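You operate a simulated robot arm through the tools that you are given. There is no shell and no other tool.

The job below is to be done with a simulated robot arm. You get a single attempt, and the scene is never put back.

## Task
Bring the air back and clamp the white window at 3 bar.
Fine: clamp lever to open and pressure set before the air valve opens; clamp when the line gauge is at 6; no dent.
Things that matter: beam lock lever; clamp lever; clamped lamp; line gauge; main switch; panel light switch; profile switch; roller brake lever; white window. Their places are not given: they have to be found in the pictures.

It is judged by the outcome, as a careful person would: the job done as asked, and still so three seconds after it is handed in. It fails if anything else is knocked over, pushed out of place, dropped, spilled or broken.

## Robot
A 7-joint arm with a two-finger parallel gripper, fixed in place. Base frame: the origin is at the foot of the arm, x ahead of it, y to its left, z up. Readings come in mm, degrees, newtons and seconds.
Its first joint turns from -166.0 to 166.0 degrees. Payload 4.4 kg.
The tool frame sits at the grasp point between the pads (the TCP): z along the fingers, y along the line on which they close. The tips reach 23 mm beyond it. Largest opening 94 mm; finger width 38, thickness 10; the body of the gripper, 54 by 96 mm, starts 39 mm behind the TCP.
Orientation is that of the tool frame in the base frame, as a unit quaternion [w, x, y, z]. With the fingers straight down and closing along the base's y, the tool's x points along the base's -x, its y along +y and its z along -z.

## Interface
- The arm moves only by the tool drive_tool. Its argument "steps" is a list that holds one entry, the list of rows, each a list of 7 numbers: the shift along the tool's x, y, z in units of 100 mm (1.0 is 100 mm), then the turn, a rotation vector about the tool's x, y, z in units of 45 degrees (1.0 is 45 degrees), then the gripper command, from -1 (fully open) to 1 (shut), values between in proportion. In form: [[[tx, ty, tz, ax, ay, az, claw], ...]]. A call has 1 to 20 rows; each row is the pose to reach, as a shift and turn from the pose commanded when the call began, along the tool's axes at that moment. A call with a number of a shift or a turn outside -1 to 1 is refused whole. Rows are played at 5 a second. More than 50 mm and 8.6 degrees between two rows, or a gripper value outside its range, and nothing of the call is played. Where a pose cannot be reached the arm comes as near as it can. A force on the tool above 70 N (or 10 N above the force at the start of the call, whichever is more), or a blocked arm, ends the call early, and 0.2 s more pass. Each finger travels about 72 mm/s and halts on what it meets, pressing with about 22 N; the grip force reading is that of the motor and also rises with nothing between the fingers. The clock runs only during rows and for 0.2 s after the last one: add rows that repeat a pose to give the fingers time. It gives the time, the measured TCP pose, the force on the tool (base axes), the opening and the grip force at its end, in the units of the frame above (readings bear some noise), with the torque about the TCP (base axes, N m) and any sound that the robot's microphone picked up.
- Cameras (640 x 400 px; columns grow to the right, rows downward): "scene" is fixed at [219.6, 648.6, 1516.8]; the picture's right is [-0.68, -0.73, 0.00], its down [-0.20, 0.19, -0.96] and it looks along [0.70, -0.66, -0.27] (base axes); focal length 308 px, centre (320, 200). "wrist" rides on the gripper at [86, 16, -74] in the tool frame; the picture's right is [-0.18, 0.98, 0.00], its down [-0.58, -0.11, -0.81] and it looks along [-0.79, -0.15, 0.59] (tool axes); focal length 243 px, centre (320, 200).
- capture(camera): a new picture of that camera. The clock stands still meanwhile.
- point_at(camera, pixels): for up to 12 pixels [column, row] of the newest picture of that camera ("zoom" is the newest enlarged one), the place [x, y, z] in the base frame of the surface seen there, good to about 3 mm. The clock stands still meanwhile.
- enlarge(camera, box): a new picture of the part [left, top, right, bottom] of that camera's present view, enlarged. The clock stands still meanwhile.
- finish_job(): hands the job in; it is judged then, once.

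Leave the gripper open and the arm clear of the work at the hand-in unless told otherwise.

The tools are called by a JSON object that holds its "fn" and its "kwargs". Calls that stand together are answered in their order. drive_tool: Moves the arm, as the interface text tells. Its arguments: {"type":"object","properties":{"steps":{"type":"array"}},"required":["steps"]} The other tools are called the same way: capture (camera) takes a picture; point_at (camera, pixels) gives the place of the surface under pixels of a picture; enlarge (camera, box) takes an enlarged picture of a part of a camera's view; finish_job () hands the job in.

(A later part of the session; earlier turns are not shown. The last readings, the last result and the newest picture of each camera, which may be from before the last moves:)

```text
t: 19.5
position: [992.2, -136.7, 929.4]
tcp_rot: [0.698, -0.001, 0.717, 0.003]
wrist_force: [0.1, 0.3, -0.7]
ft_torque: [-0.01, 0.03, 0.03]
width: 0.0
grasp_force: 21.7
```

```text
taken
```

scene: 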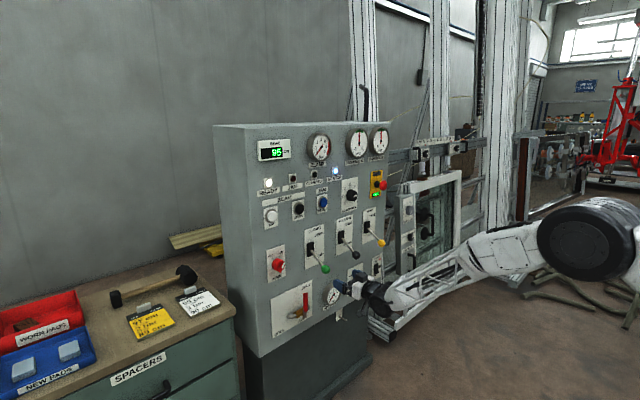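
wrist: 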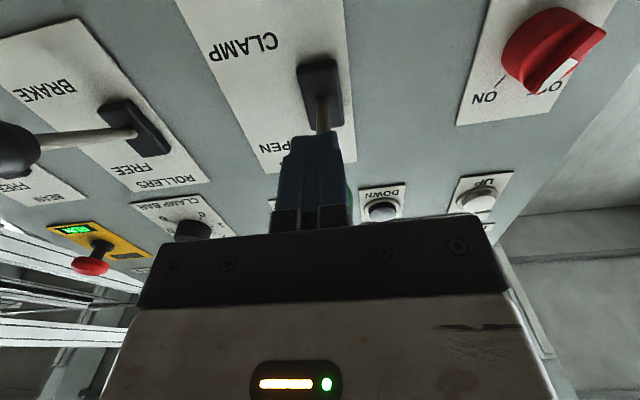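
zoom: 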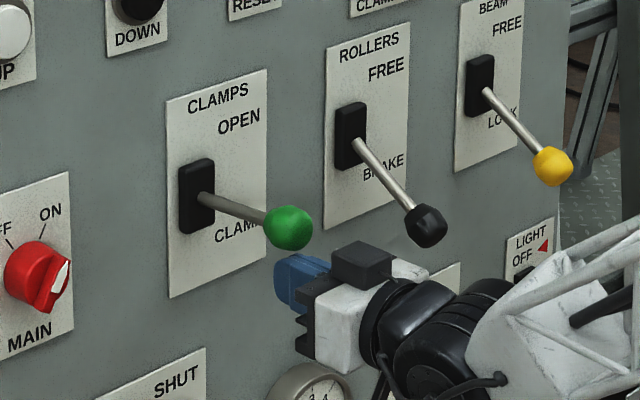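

There is now a small gap: the lever went ahead of the fingers, just past horizontal. I continue upward along the arc.

{"fn": "drive_tool", "kwargs": {"steps": [[[-0.03, 0, 0, 0, 0, 0, 1], [-0.06, 0, 0, 0, 0, 0, 1], [-0.09, 0, 0, 0, 0, 0, 1], [-0.12, 0, 0.005, 0, 0, 0, 1], [-0.15, 0, 0.01, 0, 0, 0, 1], [-0.18, 0, 0.015, 0, 0, 0, 1], [-0.21, 0, 0.02, 0, 0, 0, 1], [-0.24, 0, 0.025, 0, 0, 0, 1], [-0.27, 0, 0.03, 0, 0, 0, 1], [-0.3, 0, 0.04, 0, 0, 0, 1], [-0.33, 0, 0.05, 0, 0, 0, 1], [-0.36, 0, 0.06, 0, 0, 0, 1], [-0.39, 0, 0.07, 0, 0, 0, 1], [-0.42, 0, 0.08, 0, 0, 0, 1]]]}}

{"fn": "enlarge", "kwargs": {"camera": "scene", "box": [290, 210, 380, 290]}}

```text
t: 22.5
position: [1000.2, -137.1, 971.6]
tcp_rot: [0.697, -0.001, 0.717, 0.002]
wrist_force: [-0.1, 0.3, 1.2]
ft_torque: [-0.01, 0.02, -0.02]
width: 0.0
grasp_force: 21.7
```

```text
5.00 times, centred on (335, 250) of scene
```

zoom: 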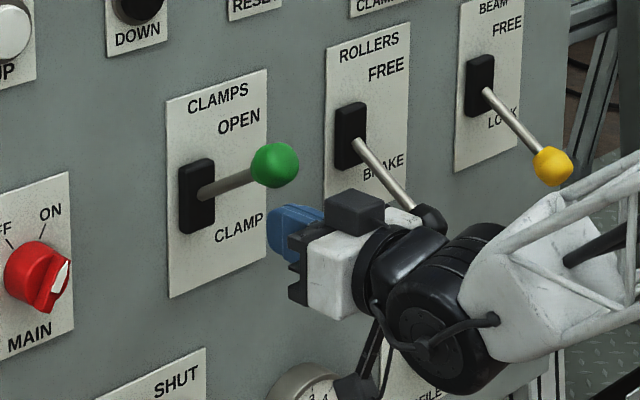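

The lever snapped up to OPEN by itself past centre. I back the tool away and then verify it.

{"fn": "drive_tool", "kwargs": {"steps": [[[0, 0, -0.3, 0, 0, 0, 1], [0, 0, -0.6, 0, 0, 0, 1], [0, 0, -0.95, 0, 0, 0, 0], [0, 0, -0.95, 0, 0, 0, -1], [0, 0, -0.95, 0, 0, 0, -1]]]}}

{"fn": "enlarge", "kwargs": {"camera": "scene", "box": [290, 210, 380, 290]}}

{"fn": "capture", "kwargs": {"camera": "wrist"}}

```text
t: 23.7
position: [908.9, -137.1, 974.0]
tcp_rot: [0.697, -0.001, 0.717, 0.003]
wrist_force: [0.0, 0.3, 0.1]
ft_torque: [-0.04, -0.01, -0.01]
width: 93.8
grasp_force: 0.1
```

```text
5.00 times, centred on (335, 250) of scene
```

zoom: 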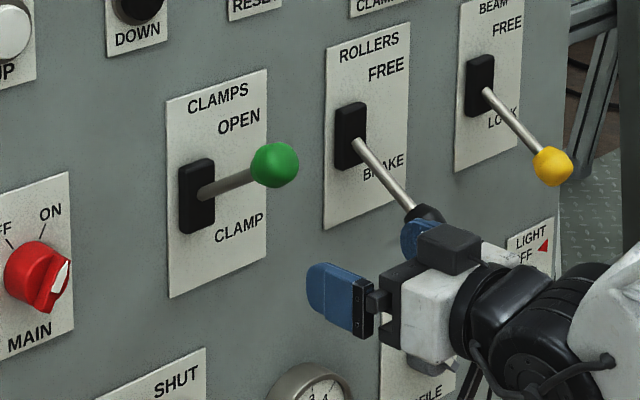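

```text
taken
```

wrist: 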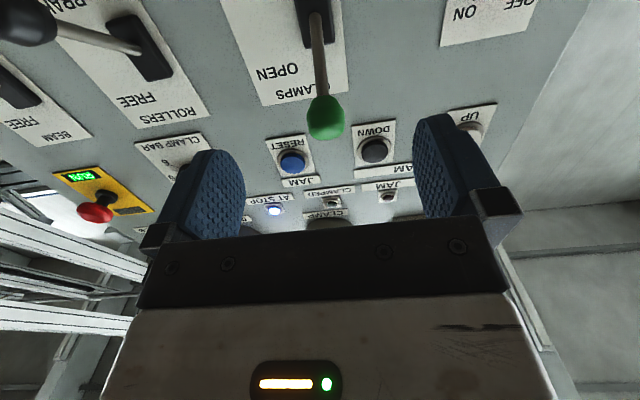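

{"fn": "point_at", "kwargs": {"camera": "zoom", "pixels": [[275, 165], [262, 150], [290, 165], [240, 178], [215, 190], [430, 215]]}}

{"fn": "point_at", "kwargs": {"camera": "wrist", "pixels": [[326, 120], [320, 60], [316, 30], [326, 135], [310, 118], [342, 118]]}}

```text
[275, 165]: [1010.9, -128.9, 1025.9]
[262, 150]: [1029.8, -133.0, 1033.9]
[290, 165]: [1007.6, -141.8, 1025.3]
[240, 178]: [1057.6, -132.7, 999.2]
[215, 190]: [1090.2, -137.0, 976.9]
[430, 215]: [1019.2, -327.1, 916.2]
```

```text
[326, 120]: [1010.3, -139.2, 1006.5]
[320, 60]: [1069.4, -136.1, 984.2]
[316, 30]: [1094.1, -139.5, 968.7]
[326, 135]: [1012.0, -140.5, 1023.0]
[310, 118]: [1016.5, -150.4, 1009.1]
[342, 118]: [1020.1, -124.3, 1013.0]
```

The clamp lever rests at about +33°, at OPEN. Next is the pressure knob near (1100,-382,1148). I move right and up toward it, also levelling 1.6° of pitch.

{"fn": "drive_tool", "kwargs": {"steps": [[[-0.2, -0.33, 0, 0, -0.036, 0, -1], [-0.4, -0.66, 0, 0, -0.036, 0, -1], [-0.6, -1.0, 0, 0, -0.036, 0, -1], [-0.6, -1.0, 0, 0, -0.036, 0, -1]]]}}

{"fn": "drive_tool", "kwargs": {"steps": [[[-0.2, -0.33, 0, 0, 0, 0, -1], [-0.4, -0.66, 0, 0, 0, 0, -1], [-0.6, -1.0, 0, 0, 0, 0, -1], [-0.6, -1.0, 0, 0, 0, 0, -1]]]}}

{"fn": "drive_tool", "kwargs": {"steps": [[[0, -0.2, 0, 0, 0, 0, -1], [0, -0.4, 0, 0, 0, 0, -1], [0, -0.4, 0, 0, 0, 0, -1]]]}}

{"fn": "capture", "kwargs": {"camera": "wrist"}}

{"fn": "capture", "kwargs": {"camera": "scene"}}

```text
t: 24.7
position: [904.3, -235.8, 1031.4]
tcp_rot: [0.707, -0.001, 0.707, 0.002]
wrist_force: [0.0, 0.2, -0.8]
ft_torque: [0.0, -0.02, 0.02]
width: 94.0
grasp_force: 0.1
```

```text
t: 25.7
position: [906.4, -340.3, 1092.6]
tcp_rot: [0.707, -0.001, 0.707, 0.003]
wrist_force: [0.2, 0.1, 0.5]
ft_torque: [0.01, 0.03, -0.02]
width: 94.4
grasp_force: 0.1
```

```text
t: 26.5
position: [906.7, -378.3, 1089.8]
tcp_rot: [0.707, -0.002, 0.707, 0.002]
wrist_force: [0.2, -0.3, -0.7]
ft_torque: [0.02, 0.02, 0.0]
width: 94.0
grasp_force: 0.1
```

```text
taken
```

wrist: 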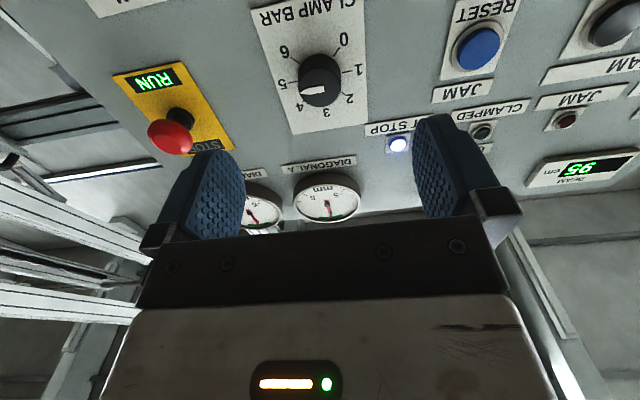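

```text
taken
```

scene: 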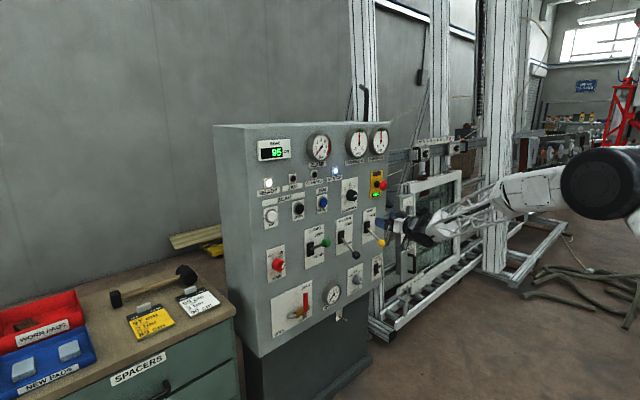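

I see the CLAMP BAR knob at (320,80) of the wrist picture, pointing at 5. I enlarge and measure it.

{"fn": "enlarge", "kwargs": {"camera": "wrist", "box": [250, 0, 390, 130]}}

{"fn": "point_at", "kwargs": {"camera": "wrist", "pixels": [[320, 90], [302, 84], [338, 84], [320, 104], [320, 75], [265, 40], [355, 60], [320, 57], [305, 62], [335, 60]]}}

{"fn": "enlarge", "kwargs": {"camera": "scene", "box": [335, 170, 365, 220]}}

{"fn": "point_at", "kwargs": {"camera": "zoom", "pixels": [[350, 205], [375, 205], [330, 205], [350, 175], [350, 240], [300, 210], [320, 250], [310, 165]]}}

```text
3.08 times, centred on (320, 65) of wrist
```

zoom: 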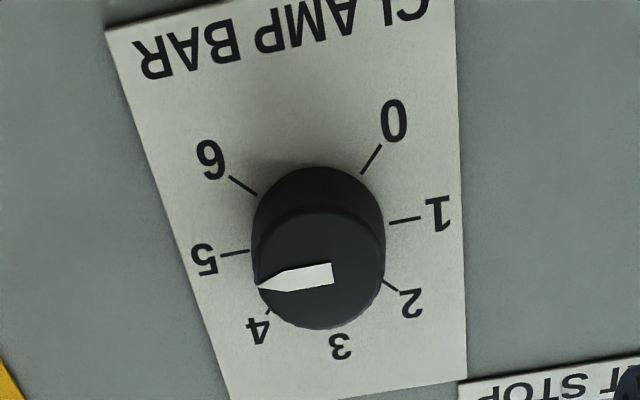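

```text
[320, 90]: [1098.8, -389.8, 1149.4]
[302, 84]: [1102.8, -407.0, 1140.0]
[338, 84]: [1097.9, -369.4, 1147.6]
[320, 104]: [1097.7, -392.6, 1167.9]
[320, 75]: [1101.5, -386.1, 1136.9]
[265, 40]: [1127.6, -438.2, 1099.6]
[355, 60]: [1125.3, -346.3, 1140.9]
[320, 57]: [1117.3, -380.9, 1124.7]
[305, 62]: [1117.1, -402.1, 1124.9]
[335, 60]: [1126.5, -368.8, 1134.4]
```

```text
8.00 times, centred on (350, 195) of scene
```

zoom: 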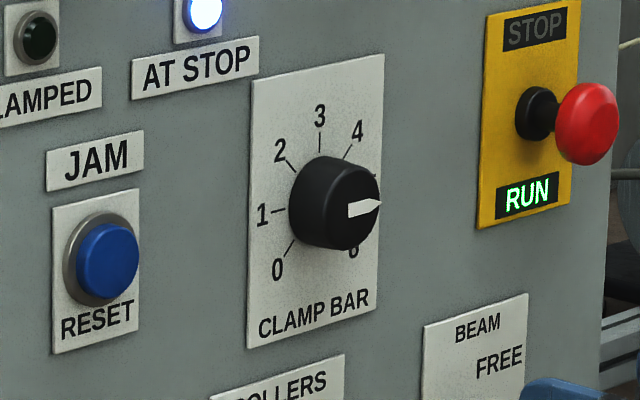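

```text
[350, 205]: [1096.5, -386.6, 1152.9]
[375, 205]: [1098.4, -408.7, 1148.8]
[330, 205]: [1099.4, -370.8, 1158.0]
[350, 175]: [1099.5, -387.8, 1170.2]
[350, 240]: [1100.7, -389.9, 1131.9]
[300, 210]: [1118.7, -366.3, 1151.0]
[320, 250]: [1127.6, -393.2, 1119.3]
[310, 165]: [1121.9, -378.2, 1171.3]
```

The knob front is at x≈1098, centred near y=-388, z=1150, about 42 mm across; scale is 45° per bar with 3 straight up, so it needs a quarter turn counter-clockwise. I check where the e-stop is so the wrist camera won't touch it.

{"fn": "point_at", "kwargs": {"camera": "zoom", "pixels": [[588, 125], [560, 120], [535, 115], [325, 160], [360, 255], [365, 202], [90, 262], [40, 35]]}}

{"fn": "point_at", "kwargs": {"camera": "wrist", "pixels": [[165, 137], [478, 45], [318, 112], [310, 110], [330, 110]]}}

```text
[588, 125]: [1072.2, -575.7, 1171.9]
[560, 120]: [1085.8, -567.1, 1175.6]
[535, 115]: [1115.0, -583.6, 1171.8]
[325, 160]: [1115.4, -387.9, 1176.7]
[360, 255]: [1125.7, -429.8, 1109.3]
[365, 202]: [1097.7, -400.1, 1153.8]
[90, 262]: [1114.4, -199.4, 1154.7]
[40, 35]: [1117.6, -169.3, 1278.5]
```

```text
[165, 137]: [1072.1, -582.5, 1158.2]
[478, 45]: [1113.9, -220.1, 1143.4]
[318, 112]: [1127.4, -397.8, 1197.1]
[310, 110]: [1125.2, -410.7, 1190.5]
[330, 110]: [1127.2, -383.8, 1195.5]
```

E-stop is about 190 mm to the right, safe. I'll roll the tool +90° first (so that the quarter turn back ends level), while rising to z≈1150 and y≈-388.

{"fn": "drive_tool", "kwargs": {"steps": [[[-0.1, -0.02, 0, 0, 0, 0.17, -1], [-0.2, -0.04, 0, 0, 0, 0.34, -1], [-0.3, -0.06, 0, 0, 0, 0.51, -1], [-0.4, -0.08, 0, 0, 0, 0.68, -1], [-0.5, -0.1, 0, 0, 0, 0.85, -1], [-0.6, -0.1, 0, 0, 0, 1.0, -1], [-0.6, -0.1, 0, 0, 0, 1.0, -1]]]}}

{"fn": "drive_tool", "kwargs": {"steps": [[[0, 0, 0, 0, 0, 0.17, -1], [0, 0, 0, 0, 0, 0.34, -1], [0, 0, 0, 0, 0, 0.51, -1], [0, 0, 0, 0, 0, 0.68, -1], [0, 0, 0, 0, 0, 0.85, -1], [0, 0, 0, 0, 0, 1.0, -1], [0, 0, 0, 0, 0, 1.0, -1]]]}}

{"fn": "capture", "kwargs": {"camera": "wrist"}}

{"fn": "capture", "kwargs": {"camera": "scene"}}

```text
t: 28.1
position: [908.4, -388.4, 1152.1]
tcp_rot: [0.652, 0.271, 0.654, 0.273]
wrist_force: [0.3, 0.4, -0.5]
ft_torque: [0.01, -0.06, 0.0]
width: 94.0
grasp_force: 0.0
```

```text
t: 29.7
position: [907.1, -388.0, 1151.6]
tcp_rot: [0.498, 0.499, 0.5, 0.503]
wrist_force: [0.5, -0.6, -0.6]
ft_torque: [-0.02, -0.01, -0.01]
width: 93.9
grasp_force: 0.1
```

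```text
taken
```

wrist: 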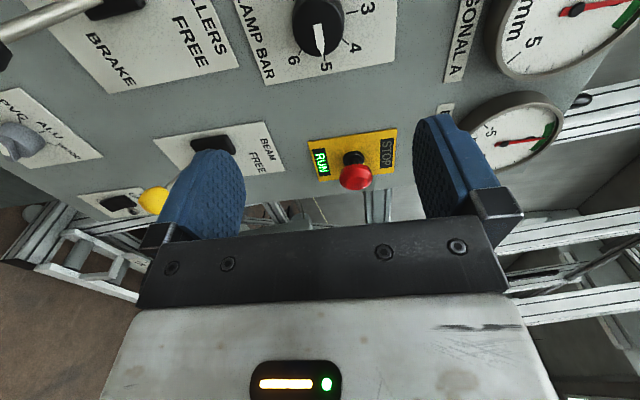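

```text
taken
```

scene: 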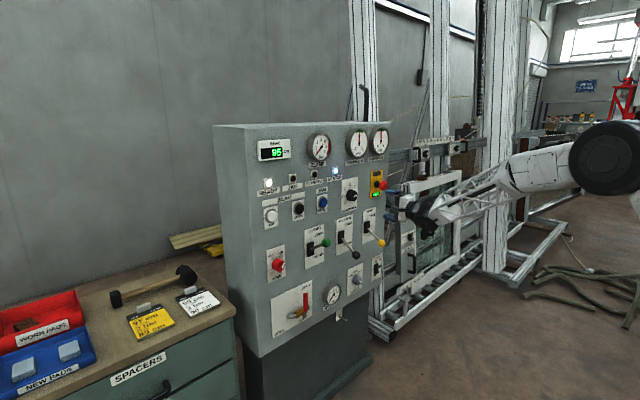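

Rolled 90°. The knob appears at (318,28). I measure its edges for centring.

{"fn": "point_at", "kwargs": {"camera": "wrist", "pixels": [[318, 40], [296, 35], [342, 35], [318, 54], [318, 10], [300, 48], [338, 48]]}}

{"fn": "enlarge", "kwargs": {"camera": "wrist", "box": [260, 0, 390, 90]}}

```text
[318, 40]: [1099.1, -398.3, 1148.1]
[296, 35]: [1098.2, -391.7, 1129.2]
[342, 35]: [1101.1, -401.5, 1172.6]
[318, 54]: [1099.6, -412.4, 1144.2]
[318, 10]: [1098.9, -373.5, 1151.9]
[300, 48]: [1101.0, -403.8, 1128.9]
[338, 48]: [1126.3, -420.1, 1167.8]
```

```text
4.44 times, centred on (325, 45) of wrist
```

zoom: 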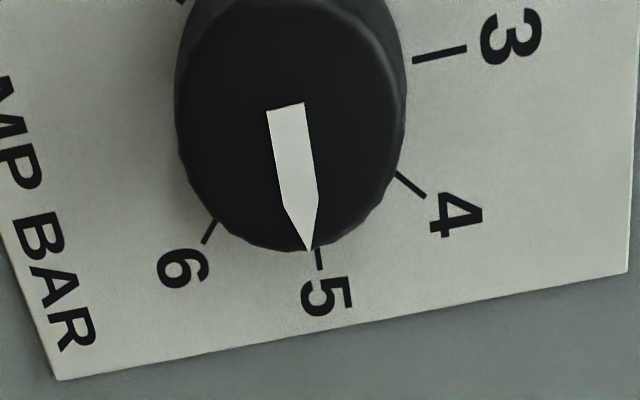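

Centred at about y=-389, z=1150. I advance 180 mm in two moves, fingers open above and below the knob.

{"fn": "drive_tool", "kwargs": {"steps": [[[0, -0.015, 0.3, 0, 0, 0, -1], [0, -0.015, 0.6, 0, 0, 0, -1], [0, -0.015, 0.9, 0, 0, 0, -1], [0, -0.015, 0.9, 0, 0, 0, -1]]]}}

{"fn": "drive_tool", "kwargs": {"steps": [[[0, 0, 0.25, 0, 0, 0, -1], [0, 0, 0.5, 0, 0, 0, -1], [0, 0, 0.75, 0, 0, 0, -1], [0, 0, 0.85, 0, 0, 0, -1], [0, 0, 0.85, 0, 0, 0, -1]]]}}

{"fn": "capture", "kwargs": {"camera": "wrist"}}

{"fn": "enlarge", "kwargs": {"camera": "scene", "box": [315, 150, 405, 230]}}

```text
t: 30.7
position: [996.8, -389.0, 1148.1]
tcp_rot: [0.499, 0.499, 0.501, 0.502]
wrist_force: [1.2, -0.2, 0.9]
ft_torque: [-0.01, 0.03, -0.01]
width: 94.1
grasp_force: 0.0
```

```text
t: 31.9
position: [1084.6, -388.2, 1150.8]
tcp_rot: [0.498, 0.5, 0.501, 0.502]
wrist_force: [0.9, 0.2, 0.4]
ft_torque: [0.01, -0.02, 0.02]
width: 93.9
grasp_force: 0.0
```

```text
taken
```

wrist: 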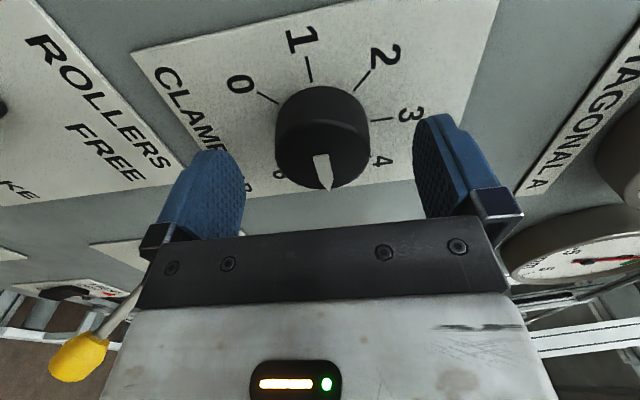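

```text
5.00 times, centred on (360, 190) of scene
```

zoom: 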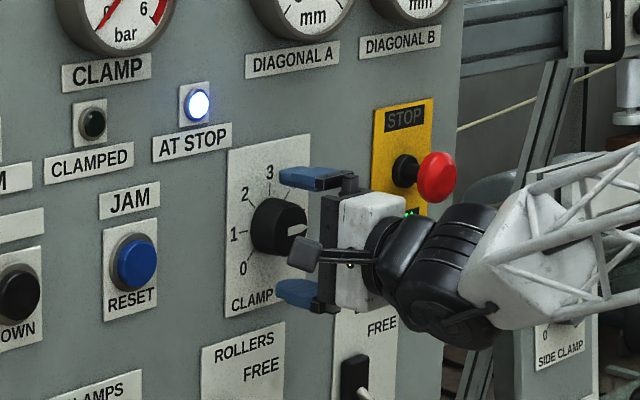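

{"fn": "point_at", "kwargs": {"camera": "wrist", "pixels": [[280, 135], [368, 130], [323, 150], [300, 160], [350, 160], [330, 182], [320, 95], [235, 180], [430, 150]]}}

```text
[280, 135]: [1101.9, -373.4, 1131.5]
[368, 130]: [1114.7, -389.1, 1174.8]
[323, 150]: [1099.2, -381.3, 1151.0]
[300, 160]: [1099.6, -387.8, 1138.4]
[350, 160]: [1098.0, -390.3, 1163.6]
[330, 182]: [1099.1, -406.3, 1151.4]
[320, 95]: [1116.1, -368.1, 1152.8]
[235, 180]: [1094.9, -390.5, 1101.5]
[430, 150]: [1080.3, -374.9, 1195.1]
```

The knob is centred within a millimetre. I advance 12 mm and close slowly.

{"fn": "drive_tool", "kwargs": {"steps": [[[0, 0.003, 0.06, 0, 0, 0, -1], [0, 0.003, 0.12, 0, 0, 0, -1], [0, 0.003, 0.12, 0, 0, 0, -0.5], [0, 0.003, 0.12, 0, 0, 0, 0], [0, 0.003, 0.12, 0, 0, 0, 0.2], [0, 0.003, 0.12, 0, 0, 0, 1], [0, 0.003, 0.12, 0, 0, 0, 1], [0, 0.003, 0.12, 0, 0, 0, 1]]]}}

{"fn": "capture", "kwargs": {"camera": "wrist"}}

```text
t: 33.7
position: [1095.7, -388.1, 1150.6]
tcp_rot: [0.499, 0.499, 0.501, 0.502]
wrist_force: [0.7, 3.6, -7.2]
ft_torque: [0.02, 0.22, 0.07]
width: 50.8
grasp_force: 45.2
```

```text
taken
```

wrist: 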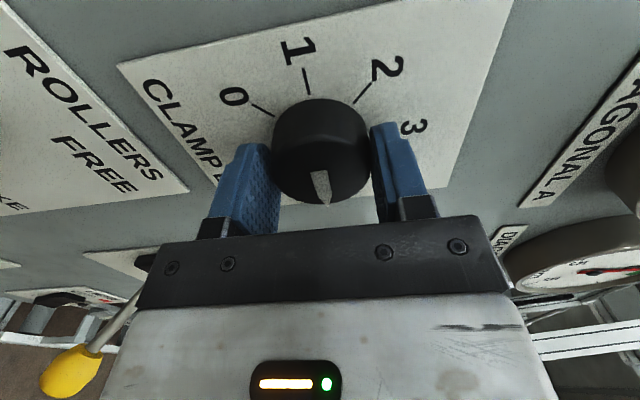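

Gripped (50.8 mm) with only 7 N sideways. I turn the tool -45° about its axis in small rows.

{"fn": "drive_tool", "kwargs": {"steps": [[[0, 0, 0, 0, 0, -0.11, 1], [0, 0, 0, 0, 0, -0.22, 1], [0, 0, 0, 0, 0, -0.33, 1], [0, 0, 0, 0, 0, -0.44, 1], [0, 0, 0, 0, 0, -0.55, 1], [0, 0, 0, 0, 0, -0.66, 1], [0, 0, 0, 0, 0, -0.77, 1], [0, 0, 0, 0, 0, -0.88, 1], [0, 0, 0, 0, 0, -1.0, 1], [0, 0, 0, 0, 0, -1.0, 1]]]}}

{"fn": "capture", "kwargs": {"camera": "wrist"}}

{"fn": "enlarge", "kwargs": {"camera": "scene", "box": [315, 150, 405, 230]}}

```text
t: 35.9
position: [1095.1, -390.0, 1148.0]
tcp_rot: [0.652, 0.271, 0.654, 0.272]
wrist_force: [-9.8, -35.2, -28.4]
ft_torque: [0.07, 1.19, -0.89]
width: 50.4
grasp_force: 44.9
```

```text
taken
```

wrist: 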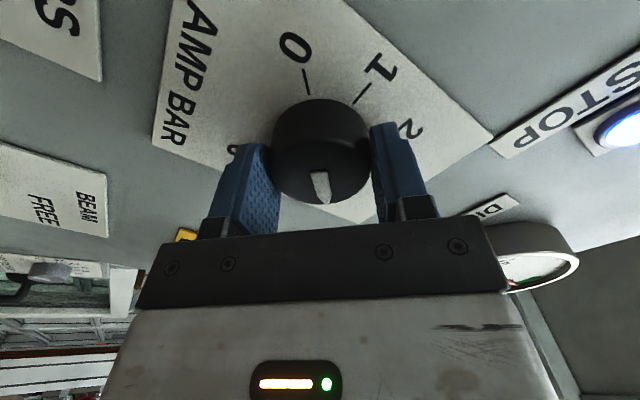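

```text
5.00 times, centred on (360, 190) of scene
```

zoom: 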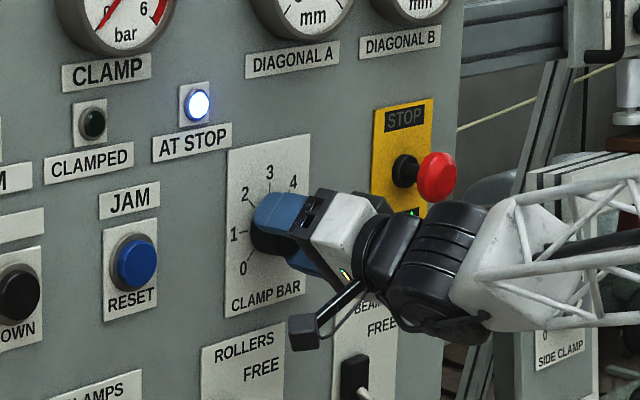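

The knob follows exactly (pointer stays fixed relative to the fingers); it's now around 4. There's about 45 N along the closing line, so I shift 3 mm along -y of the tool to relieve it.

{"fn": "drive_tool", "kwargs": {"steps": [[[0, -0.02, 0, 0, 0, 0, 1], [0, -0.03, 0, 0, 0, 0, 1], [0, -0.03, 0, 0, 0, 0, 1]]]}}

```text
t: 36.7
position: [1096.9, -388.6, 1149.1]
tcp_rot: [0.652, 0.27, 0.654, 0.272]
wrist_force: [-39.6, -6.8, -23.5]
ft_torque: [0.02, 0.68, -0.26]
width: 50.6
grasp_force: 45.0
```

Side force is gone but now -40 N along x; I ease back 2 mm.

{"fn": "drive_tool", "kwargs": {"steps": [[[0, 0, -0.01, 0, 0, 0, 1], [0, 0, -0.02, 0, 0, 0, 1], [0, 0, -0.02, 0, 0, 0, 1]]]}}

```text
t: 37.5
position: [1093.8, -387.9, 1149.2]
tcp_rot: [0.652, 0.269, 0.654, 0.273]
wrist_force: [27.1, -11.6, -17.8]
ft_torque: [0.0, 0.33, -0.18]
width: 50.2
grasp_force: 45.2
```

{"fn": "drive_tool", "kwargs": {"steps": [[[0, 0, 0.008, 0, 0, -0.11, 1], [0, 0, 0.008, 0, 0, -0.22, 1], [0, 0, 0.008, 0, 0, -0.33, 1], [0, 0, 0.008, 0, 0, -0.44, 1], [0, 0, 0.008, 0, 0, -0.55, 1], [0, 0, 0.008, 0, 0, -0.66, 1], [0, 0, 0.008, 0, 0, -0.77, 1], [0, 0, 0.008, 0, 0, -0.88, 1], [0, 0, 0.008, 0, 0, -1.0, 1], [0, 0, 0.008, 0, 0, -1.0, 1]]]}}

{"fn": "capture", "kwargs": {"camera": "wrist"}}

{"fn": "enlarge", "kwargs": {"camera": "scene", "box": [315, 150, 405, 230]}}

```text
t: 39.7
position: [1092.9, -391.0, 1148.3]
tcp_rot: [0.707, -0.001, 0.707, 0.002]
wrist_force: [-32.2, -12.3, -14.4]
ft_torque: [-0.05, 0.21, -0.16]
width: 49.7
grasp_force: 44.7
```

```text
taken
```

wrist: 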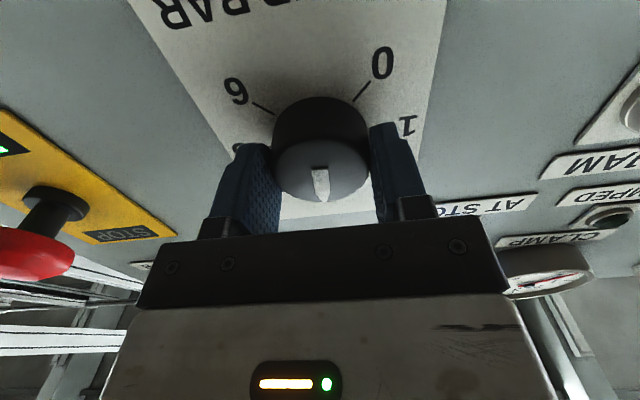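

```text
5.00 times, centred on (360, 190) of scene
```

zoom: 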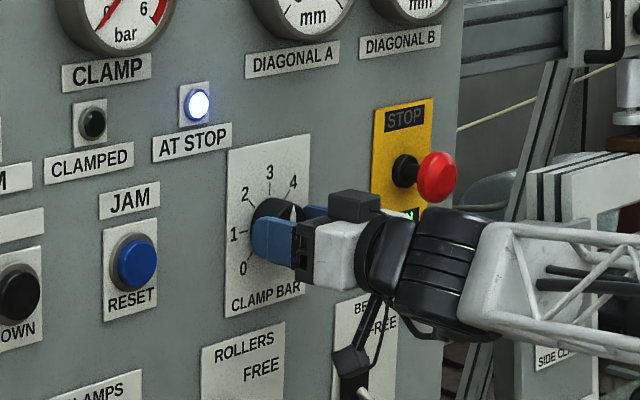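

The pointer now points straight up. I open the fingers and back off to check the setting.

{"fn": "drive_tool", "kwargs": {"steps": [[[0, 0, 0, 0, 0, 0, 0], [0, 0, 0, 0, 0, 0, -1], [0, 0, 0, 0, 0, 0, -1], [0, 0, -0.3, 0, 0, 0, -1], [0, 0, -0.6, 0, 0, 0, -1], [0, 0, -0.95, 0, 0, 0, -1], [0, 0, -0.95, 0, 0, 0, -1]]]}}

{"fn": "drive_tool", "kwargs": {"steps": [[[0.2, 0, -0.3, 0, 0, 0, -1], [0.4, 0, -0.6, 0, 0, 0, -1], [0.6, 0, -0.9, 0, 0, 0, -1], [0.6, 0, -0.9, 0, 0, 0, -1]]]}}

{"fn": "enlarge", "kwargs": {"camera": "scene", "box": [335, 170, 365, 220]}}

{"fn": "enlarge", "kwargs": {"camera": "wrist", "box": [250, 0, 390, 130]}}

{"fn": "capture", "kwargs": {"camera": "scene"}}

```text
t: 41.3
position: [998.5, -392.3, 1149.5]
tcp_rot: [0.707, -0.001, 0.707, 0.003]
wrist_force: [-0.1, -0.2, 0.0]
ft_torque: [-0.03, 0.01, 0.0]
width: 93.9
grasp_force: 0.0
```

```text
t: 42.3
position: [908.3, -390.3, 1085.2]
tcp_rot: [0.707, -0.001, 0.707, 0.002]
wrist_force: [-0.4, -1.5, 0.0]
ft_torque: [-0.01, 0.0, 0.01]
width: 94.0
grasp_force: 0.0
```

```text
8.00 times, centred on (350, 195) of scene
```

zoom: 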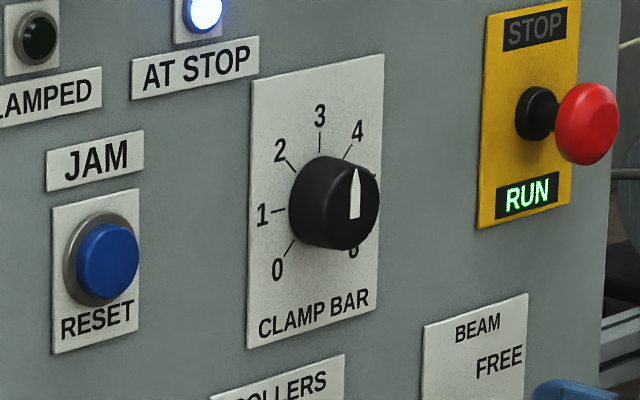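

```text
3.08 times, centred on (320, 65) of wrist
```

zoom: 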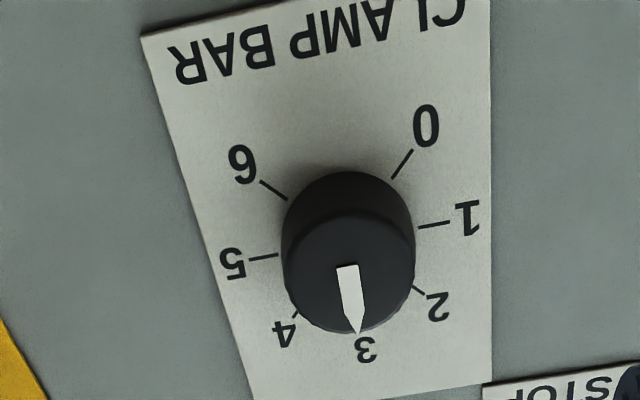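

```text
taken
```

scene: 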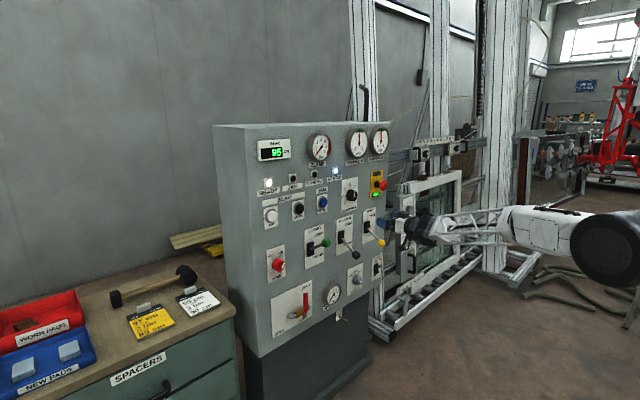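

The pressure pointer is at 3 from both views. Next the air valve: I zoom in to measure its handle.

{"fn": "enlarge", "kwargs": {"camera": "scene", "box": [265, 275, 345, 355]}}

{"fn": "point_at", "kwargs": {"camera": "zoom", "pixels": [[313, 125], [313, 160], [313, 190], [308, 225], [305, 240], [285, 212], [265, 225], [235, 233], [325, 190], [330, 150], [240, 300], [300, 205]]}}

```text
5.00 times, centred on (305, 315) of scene
```

zoom: 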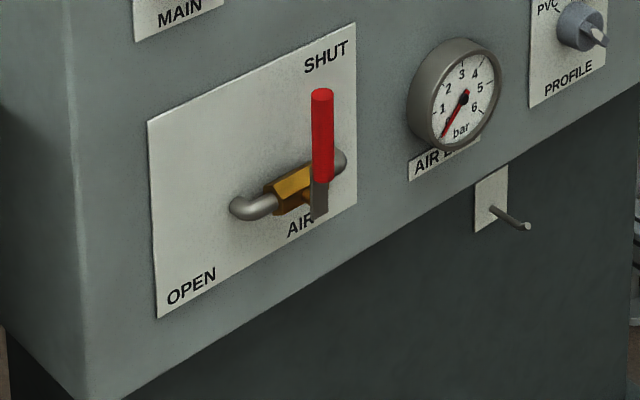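

```text
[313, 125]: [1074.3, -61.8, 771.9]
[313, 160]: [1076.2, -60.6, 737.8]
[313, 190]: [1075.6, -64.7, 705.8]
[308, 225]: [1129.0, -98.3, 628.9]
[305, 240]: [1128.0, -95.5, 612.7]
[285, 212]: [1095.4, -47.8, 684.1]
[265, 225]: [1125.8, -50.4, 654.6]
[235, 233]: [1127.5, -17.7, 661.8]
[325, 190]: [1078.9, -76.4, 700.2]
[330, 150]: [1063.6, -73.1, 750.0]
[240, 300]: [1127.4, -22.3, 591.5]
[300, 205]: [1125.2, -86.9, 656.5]
```

{"fn": "point_at", "kwargs": {"camera": "zoom", "pixels": [[321, 95], [321, 120], [321, 150], [321, 175], [319, 195], [318, 212], [292, 188], [275, 195], [305, 200], [245, 208], [341, 160], [312, 190]]}}

```text
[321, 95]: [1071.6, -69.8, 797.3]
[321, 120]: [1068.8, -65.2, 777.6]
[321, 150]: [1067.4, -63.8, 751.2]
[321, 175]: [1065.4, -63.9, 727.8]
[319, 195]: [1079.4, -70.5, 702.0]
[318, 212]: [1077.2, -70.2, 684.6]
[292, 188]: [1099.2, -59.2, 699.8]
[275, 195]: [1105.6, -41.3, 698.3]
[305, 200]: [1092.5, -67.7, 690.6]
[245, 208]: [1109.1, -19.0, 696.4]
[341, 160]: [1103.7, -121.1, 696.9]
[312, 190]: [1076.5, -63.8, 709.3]
```

The valve handle: pivot at about (y=-70, z=698), red grip from z≈720 to 800 at x≈1074, pointing up (SHUT); OPEN is toward the left. I'll push it from its right side with closed fingers, rolling the tool along with it. First I travel there at x≈908, shutting the fingers.

{"fn": "drive_tool", "kwargs": {"steps": [[[0.27, 0.25, 0, 0, 0, 0, -1], [0.54, 0.49, 0, 0, 0, 0, 0], [0.8, 0.73, 0, 0, 0, 0, 1], [0.8, 0.73, 0, 0, 0, 0, 1]]]}}

{"fn": "drive_tool", "kwargs": {"steps": [[[0.27, 0.25, 0, 0, 0, 0, 1], [0.54, 0.49, 0, 0, 0, 0, 1], [0.8, 0.73, 0, 0, 0, 0, 1], [0.8, 0.73, 0, 0, 0, 0, 1]]]}}

{"fn": "drive_tool", "kwargs": {"steps": [[[0.27, 0.25, 0, 0, 0, 0, 1], [0.54, 0.49, 0, 0, 0, 0, 1], [0.8, 0.73, 0, 0, 0, 0, 1], [0.8, 0.73, 0, 0, 0, 0, 1]]]}}

{"fn": "drive_tool", "kwargs": {"steps": [[[0.27, 0.24, 0, 0, 0, 0, 1], [0.54, 0.46, 0, 0, 0, 0, 1], [0.8, 0.68, 0, 0, 0, 0, 1], [0.8, 0.68, 0, 0, 0, 0, 1]]]}}

{"fn": "capture", "kwargs": {"camera": "scene"}}

{"fn": "capture", "kwargs": {"camera": "wrist"}}

```text
t: 43.3
position: [907.5, -318.6, 1008.6]
tcp_rot: [0.707, 0.0, 0.707, 0.002]
wrist_force: [0.4, -0.6, -0.8]
ft_torque: [0.01, -0.01, -0.02]
width: 0.1
grasp_force: 19.6
```

```text
t: 44.3
position: [907.6, -243.8, 929.9]
tcp_rot: [0.707, -0.002, 0.707, 0.002]
wrist_force: [-0.2, -0.7, -0.1]
ft_torque: [-0.02, 0.0, 0.02]
width: 0.0
grasp_force: 22.4
```

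```text
t: 45.3
position: [907.7, -170.5, 849.5]
tcp_rot: [0.707, -0.002, 0.707, 0.003]
wrist_force: [0.9, -0.2, 0.7]
ft_torque: [-0.03, 0.0, 0.02]
width: 0.0
grasp_force: 22.2
```

```text
t: 46.3
position: [904.6, -121.8, 773.0]
tcp_rot: [0.704, -0.013, 0.709, 0.015]
wrist_force: [-0.7, -0.5, 0.2]
ft_torque: [0.0, -0.03, 0.03]
width: 0.1
grasp_force: 22.0
out of reach, approached as far as the arm can: row 2, 3, 4
```

```text
taken
```

scene: 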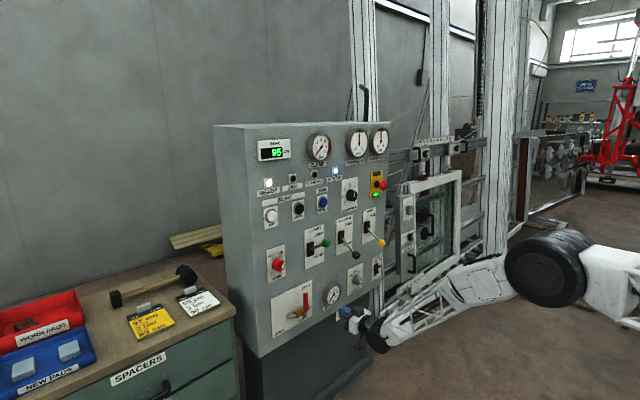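

```text
taken
```

wrist: 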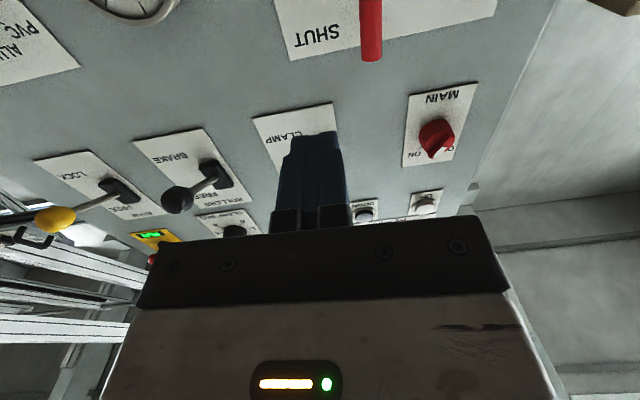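

The reported pose near z=770 at x=905 is out of reach with a level tool (wrist bend limit probably). I go back up and try from further forward, where the forearm is flatter: first up 80 mm.

{"fn": "drive_tool", "kwargs": {"steps": [[[-0.4, 0, 0, 0, 0, 0, 1], [-0.8, 0, 0, 0, 0, 0, 1], [-0.8, 0, 0, 0, 0, 0, 1]]]}}

```text
t: 47.1
position: [898.3, -129.2, 855.1]
tcp_rot: [0.707, -0.005, 0.708, 0.006]
wrist_force: [-0.6, -0.3, 0.3]
ft_torque: [-0.03, 0.03, 0.01]
width: 0.0
grasp_force: 22.3
out of reach, approached as far as the arm can: row 1, 2, 3
```

Still marked out of reach; it must be the folded arm. I move forward at this height.

{"fn": "drive_tool", "kwargs": {"steps": [[[0, 0, 0.4, 0, 0, 0, 1], [0, 0, 0.8, 0, 0, 0, 1], [0, 0, 1.0, 0, 0, 0, 1], [0, 0, 1.0, 0, 0, 0, 1]]]}}

{"fn": "capture", "kwargs": {"camera": "scene"}}

```text
t: 48.1
position: [995.3, -132.1, 852.9]
tcp_rot: [0.706, -0.004, 0.708, 0.006]
wrist_force: [-0.6, 0.4, -0.7]
ft_torque: [0.02, 0.01, 0.01]
width: 0.2
grasp_force: 22.1
out of reach, approached as far as the arm can: row 1
```

```text
taken
```

scene: 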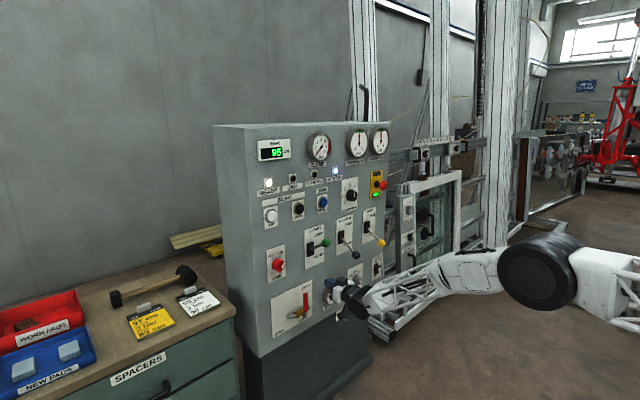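

Reachable again at (995,-132,853). I continue forward to x≈1045 and y≈-107, then go down step by step on the handle's right side.

{"fn": "drive_tool", "kwargs": {"steps": [[[0, 0.12, 0.25, 0, 0, 0, 1], [0, 0.25, 0.5, 0, 0, 0, 1], [0, 0.25, 0.5, 0, 0, 0, 1]]]}}

{"fn": "drive_tool", "kwargs": {"steps": [[[0.2, 0, 0, 0, 0, 0, 1], [0.4, 0, 0, 0, 0, 0, 1], [0.6, 0, 0, 0, 0, 0, 1], [0.6, 0, 0, 0, 0, 0, 1]]]}}

{"fn": "capture", "kwargs": {"camera": "scene"}}

```text
t: 48.9
position: [998.4, -125.1, 857.1]
tcp_rot: [0.706, -0.006, 0.708, 0.008]
wrist_force: [-0.1, -1.0, 0.4]
ft_torque: [0.01, -0.01, 0.0]
width: 0.0
grasp_force: 21.5
out of reach, approached as far as the arm can: row 1, 2, 3
```

```text
t: 49.9
position: [998.0, -134.3, 800.7]
tcp_rot: [0.706, -0.008, 0.708, 0.009]
wrist_force: [-0.3, 0.3, -0.1]
ft_torque: [0.0, -0.02, -0.02]
width: 0.3
grasp_force: 21.6
out of reach, approached as far as the arm can: row 1, 2, 3, 4
```

```text
taken
```

scene: 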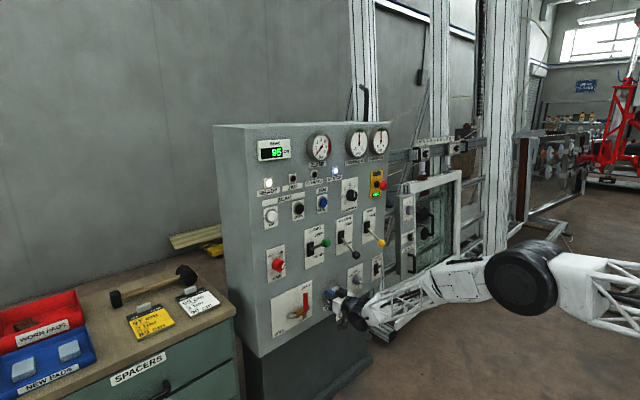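

The arm resists going further left than y≈-130 at this height with the tool pointing straight ahead. I look at where the elbow and wrist are to choose a better posture.

{"fn": "point_at", "kwargs": {"camera": "scene", "pixels": [[520, 280], [480, 275], [400, 300], [355, 310], [600, 280], [335, 300], [440, 275]]}}

{"fn": "enlarge", "kwargs": {"camera": "scene", "box": [260, 220, 640, 400]}}

{"fn": "capture", "kwargs": {"camera": "wrist"}}

```text
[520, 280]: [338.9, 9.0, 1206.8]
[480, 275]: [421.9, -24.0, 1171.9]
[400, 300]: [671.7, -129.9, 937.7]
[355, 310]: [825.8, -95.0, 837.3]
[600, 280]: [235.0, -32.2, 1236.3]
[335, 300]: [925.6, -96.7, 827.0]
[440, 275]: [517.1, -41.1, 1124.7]
```

```text
1.68 times, centred on (450, 310) of scene
```

zoom: 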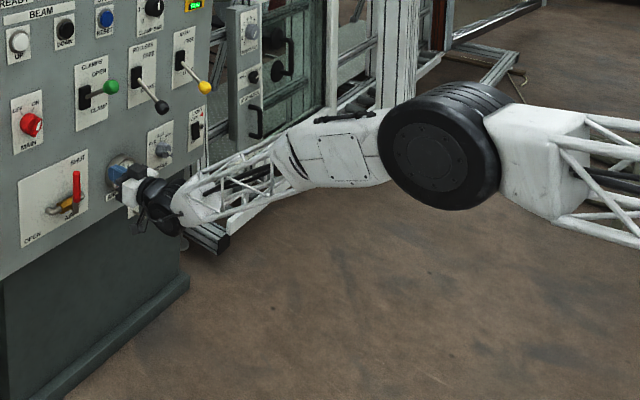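

```text
taken
```

wrist: 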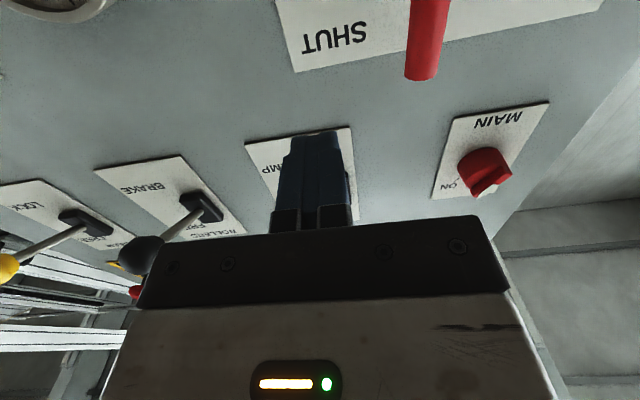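

The forearm slopes down steeply, so the wrist is near its bend limit for a level tool. I'll tilt the tool 30° downward, which relieves that, and test moving left in free air.

{"fn": "drive_tool", "kwargs": {"steps": [[[-0.1, 0, -0.1, 0, 0.133, 0, 1], [-0.2, 0, -0.2, 0, 0.267, 0, 1], [-0.3, 0, -0.3, 0, 0.4, 0, 1], [-0.3, 0, -0.3, 0, 0.533, 0, 1], [-0.3, 0, -0.3, 0, 0.667, 0, 1], [-0.3, 0, -0.3, 0, 0.667, 0, 1]]]}}

```text
t: 51.3
position: [969.1, -132.9, 829.7]
tcp_rot: [0.5, -0.002, 0.866, 0.002]
wrist_force: [0.8, 0.2, 0.3]
ft_torque: [0.01, -0.02, 0.0]
width: 0.1
grasp_force: 21.9
```

Tilted 30° and fully reachable. I test the leftward reach in free air (100 mm left).

{"fn": "drive_tool", "kwargs": {"steps": [[[0, 0.33, 0, 0, 0, 0, 1], [0, 0.67, 0, 0, 0, 0, 1], [0, 1.0, 0, 0, 0, 0, 1], [0, 1.0, 0, 0, 0, 0, 1]]]}}

```text
t: 52.3
position: [970.6, -35.8, 826.2]
tcp_rot: [0.5, -0.002, 0.866, 0.003]
wrist_force: [0.3, -0.7, -0.7]
ft_torque: [0.01, -0.01, -0.01]
width: 0.0
grasp_force: 22.0
```

Works. I test the end of the arc: 35 mm left and 90 mm down, still in free air.

{"fn": "drive_tool", "kwargs": {"steps": [[[0.26, 0.12, 0.15, 0, 0, 0, 1], [0.52, 0.24, 0.3, 0, 0, 0, 1], [0.78, 0.35, 0.45, 0, 0, 0, 1], [0.78, 0.35, 0.45, 0, 0, 0, 1]]]}}

{"fn": "capture", "kwargs": {"camera": "scene"}}

{"fn": "capture", "kwargs": {"camera": "wrist"}}

```text
t: 53.3
position: [967.4, -28.3, 737.5]
tcp_rot: [0.497, -0.007, 0.868, 0.011]
wrist_force: [-0.8, 0.0, 0.6]
ft_torque: [0.01, 0.04, -0.02]
width: 0.0
grasp_force: 22.2
out of reach, approached as far as the arm can: row 2, 3
```

```text
taken
```

scene: 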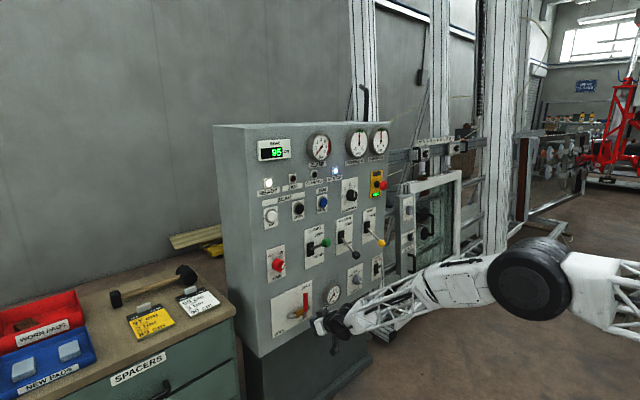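

```text
taken
```

wrist: 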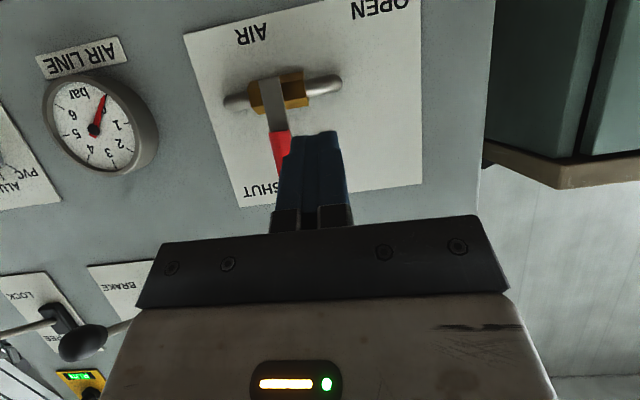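

The low end of the arc is near the limit at 30°, so I tilt to 45° and return to the right side of the handle, up at z≈822, y≈-103, still well in front.

{"fn": "drive_tool", "kwargs": {"steps": [[[-0.25, -0.25, -0.14, 0, 0.111, 0, 1], [-0.5, -0.5, -0.28, 0, 0.222, 0, 1], [-0.736, -0.75, -0.425, 0, 0.333, 0, 1], [-0.736, -0.75, -0.425, 0, 0.333, 0, 1]]]}}

```text
t: 54.3
position: [967.2, -79.4, 823.2]
tcp_rot: [0.383, -0.002, 0.924, 0.002]
wrist_force: [0.6, 0.5, 0.5]
ft_torque: [0.01, 0.02, -0.01]
width: 0.0
grasp_force: 21.9
```

Now at 45° tilt. Quick free-air test of the arc's end position.

{"fn": "drive_tool", "kwargs": {"steps": [[[0.22, 0.27, 0.22, 0, 0, 0, 1], [0.44, 0.54, 0.44, 0, 0, 0, 1], [0.658, 0.8, 0.658, 0, 0, 0, 1], [0.658, 0.8, 0.658, 0, 0, 0, 1]]]}}

{"fn": "drive_tool", "kwargs": {"steps": [[[-0.2, -0.35, -0.2, 0, 0, 0, 1], [-0.4, -0.7, -0.4, 0, 0, 0, 1], [-0.6, -1.0, -0.6, 0, 0, 0, 1], [-0.6, -1.0, -0.6, 0, 0, 0, 1]]]}}

```text
t: 55.3
position: [969.2, 4.4, 730.7]
tcp_rot: [0.383, -0.002, 0.924, 0.002]
wrist_force: [0.0, 0.2, 0.4]
ft_torque: [0.04, 0.04, -0.01]
width: 0.0
grasp_force: 21.6
```

```text
t: 56.3
position: [970.4, -96.4, 818.8]
tcp_rot: [0.382, -0.001, 0.924, 0.001]
wrist_force: [-0.4, 0.5, -0.1]
ft_torque: [0.0, -0.01, 0.04]
width: 0.0
grasp_force: 22.0
```

Reachable. I move forward to x≈1071 on the handle's right side with about 14 mm clearance.

{"fn": "drive_tool", "kwargs": {"steps": [[[-0.2, -0.04, 0.28, 0, 0, 0, 1], [-0.4, -0.07, 0.56, 0, 0, 0, 1], [-0.58, -0.07, 0.849, 0, 0, 0, 1], [-0.58, -0.07, 0.849, 0, 0, 0, 1]]]}}

{"fn": "enlarge", "kwargs": {"camera": "scene", "box": [265, 260, 365, 340]}}

{"fn": "capture", "kwargs": {"camera": "wrist"}}

```text
t: 57.3
position: [1070.5, -101.0, 798.3]
tcp_rot: [0.383, -0.002, 0.924, 0.002]
wrist_force: [0.6, 0.4, -0.8]
ft_torque: [-0.04, 0.0, -0.02]
width: 0.0
grasp_force: 22.2
```

```text
5.00 times, centred on (315, 300) of scene
```

zoom: 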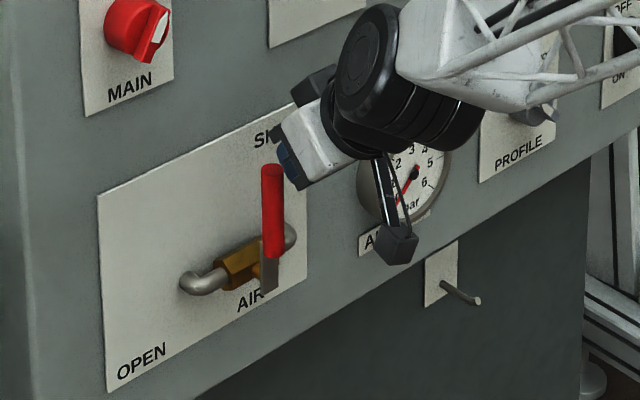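

```text
taken
```

wrist: 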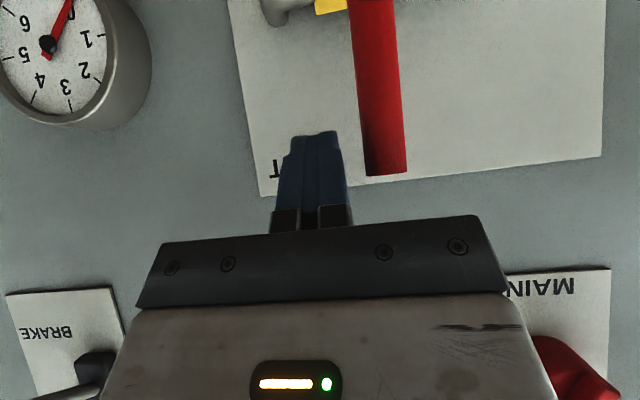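

The fingers are on the right of the red handle (in the upside-down wrist picture, to its left), overlapping its top. I lower 8 mm and push left along the first 40° of the arc.

{"fn": "drive_tool", "kwargs": {"steps": [[[0.06, 0, 0.06, 0, 0, 0, 1], [0.06, 0.07, 0.06, 0, 0, 0, 1], [0.06, 0.13, 0.06, 0, 0, 0, 1], [0.058, 0.19, 0.058, 0, 0, 0, 1], [0.057, 0.253, 0.057, 0, 0, 0, 1], [0.061, 0.313, 0.061, 0, 0, 0, 1], [0.068, 0.374, 0.068, 0, 0, 0, 1], [0.08, 0.433, 0.08, 0, 0, 0, 1], [0.095, 0.492, 0.095, 0, 0, 0, 1], [0.113, 0.547, 0.113, 0, 0, 0, 1], [0.135, 0.601, 0.135, 0, 0, 0, 1], [0.135, 0.601, 0.135, 0, 0, 0, 1]]]}}

{"fn": "capture", "kwargs": {"camera": "wrist"}}

{"fn": "enlarge", "kwargs": {"camera": "scene", "box": [265, 260, 365, 340]}}

```text
t: 59.9
position: [1070.6, -39.3, 775.9]
tcp_rot: [0.383, -0.002, 0.924, 0.003]
wrist_force: [0.2, -0.6, -0.4]
ft_torque: [-0.02, -0.02, -0.02]
width: 0.0
grasp_force: 21.8
```

```text
taken
```

wrist: 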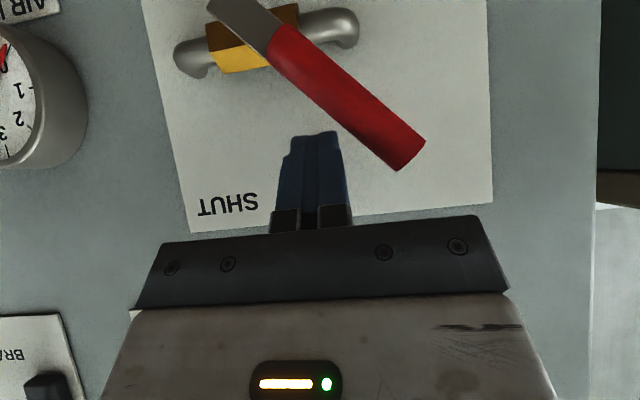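

```text
5.00 times, centred on (315, 300) of scene
```

zoom: 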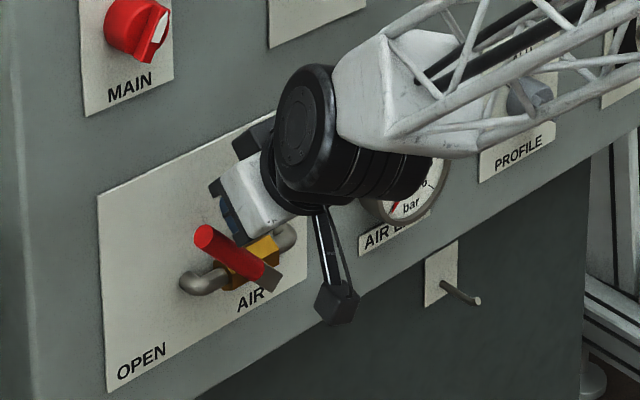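

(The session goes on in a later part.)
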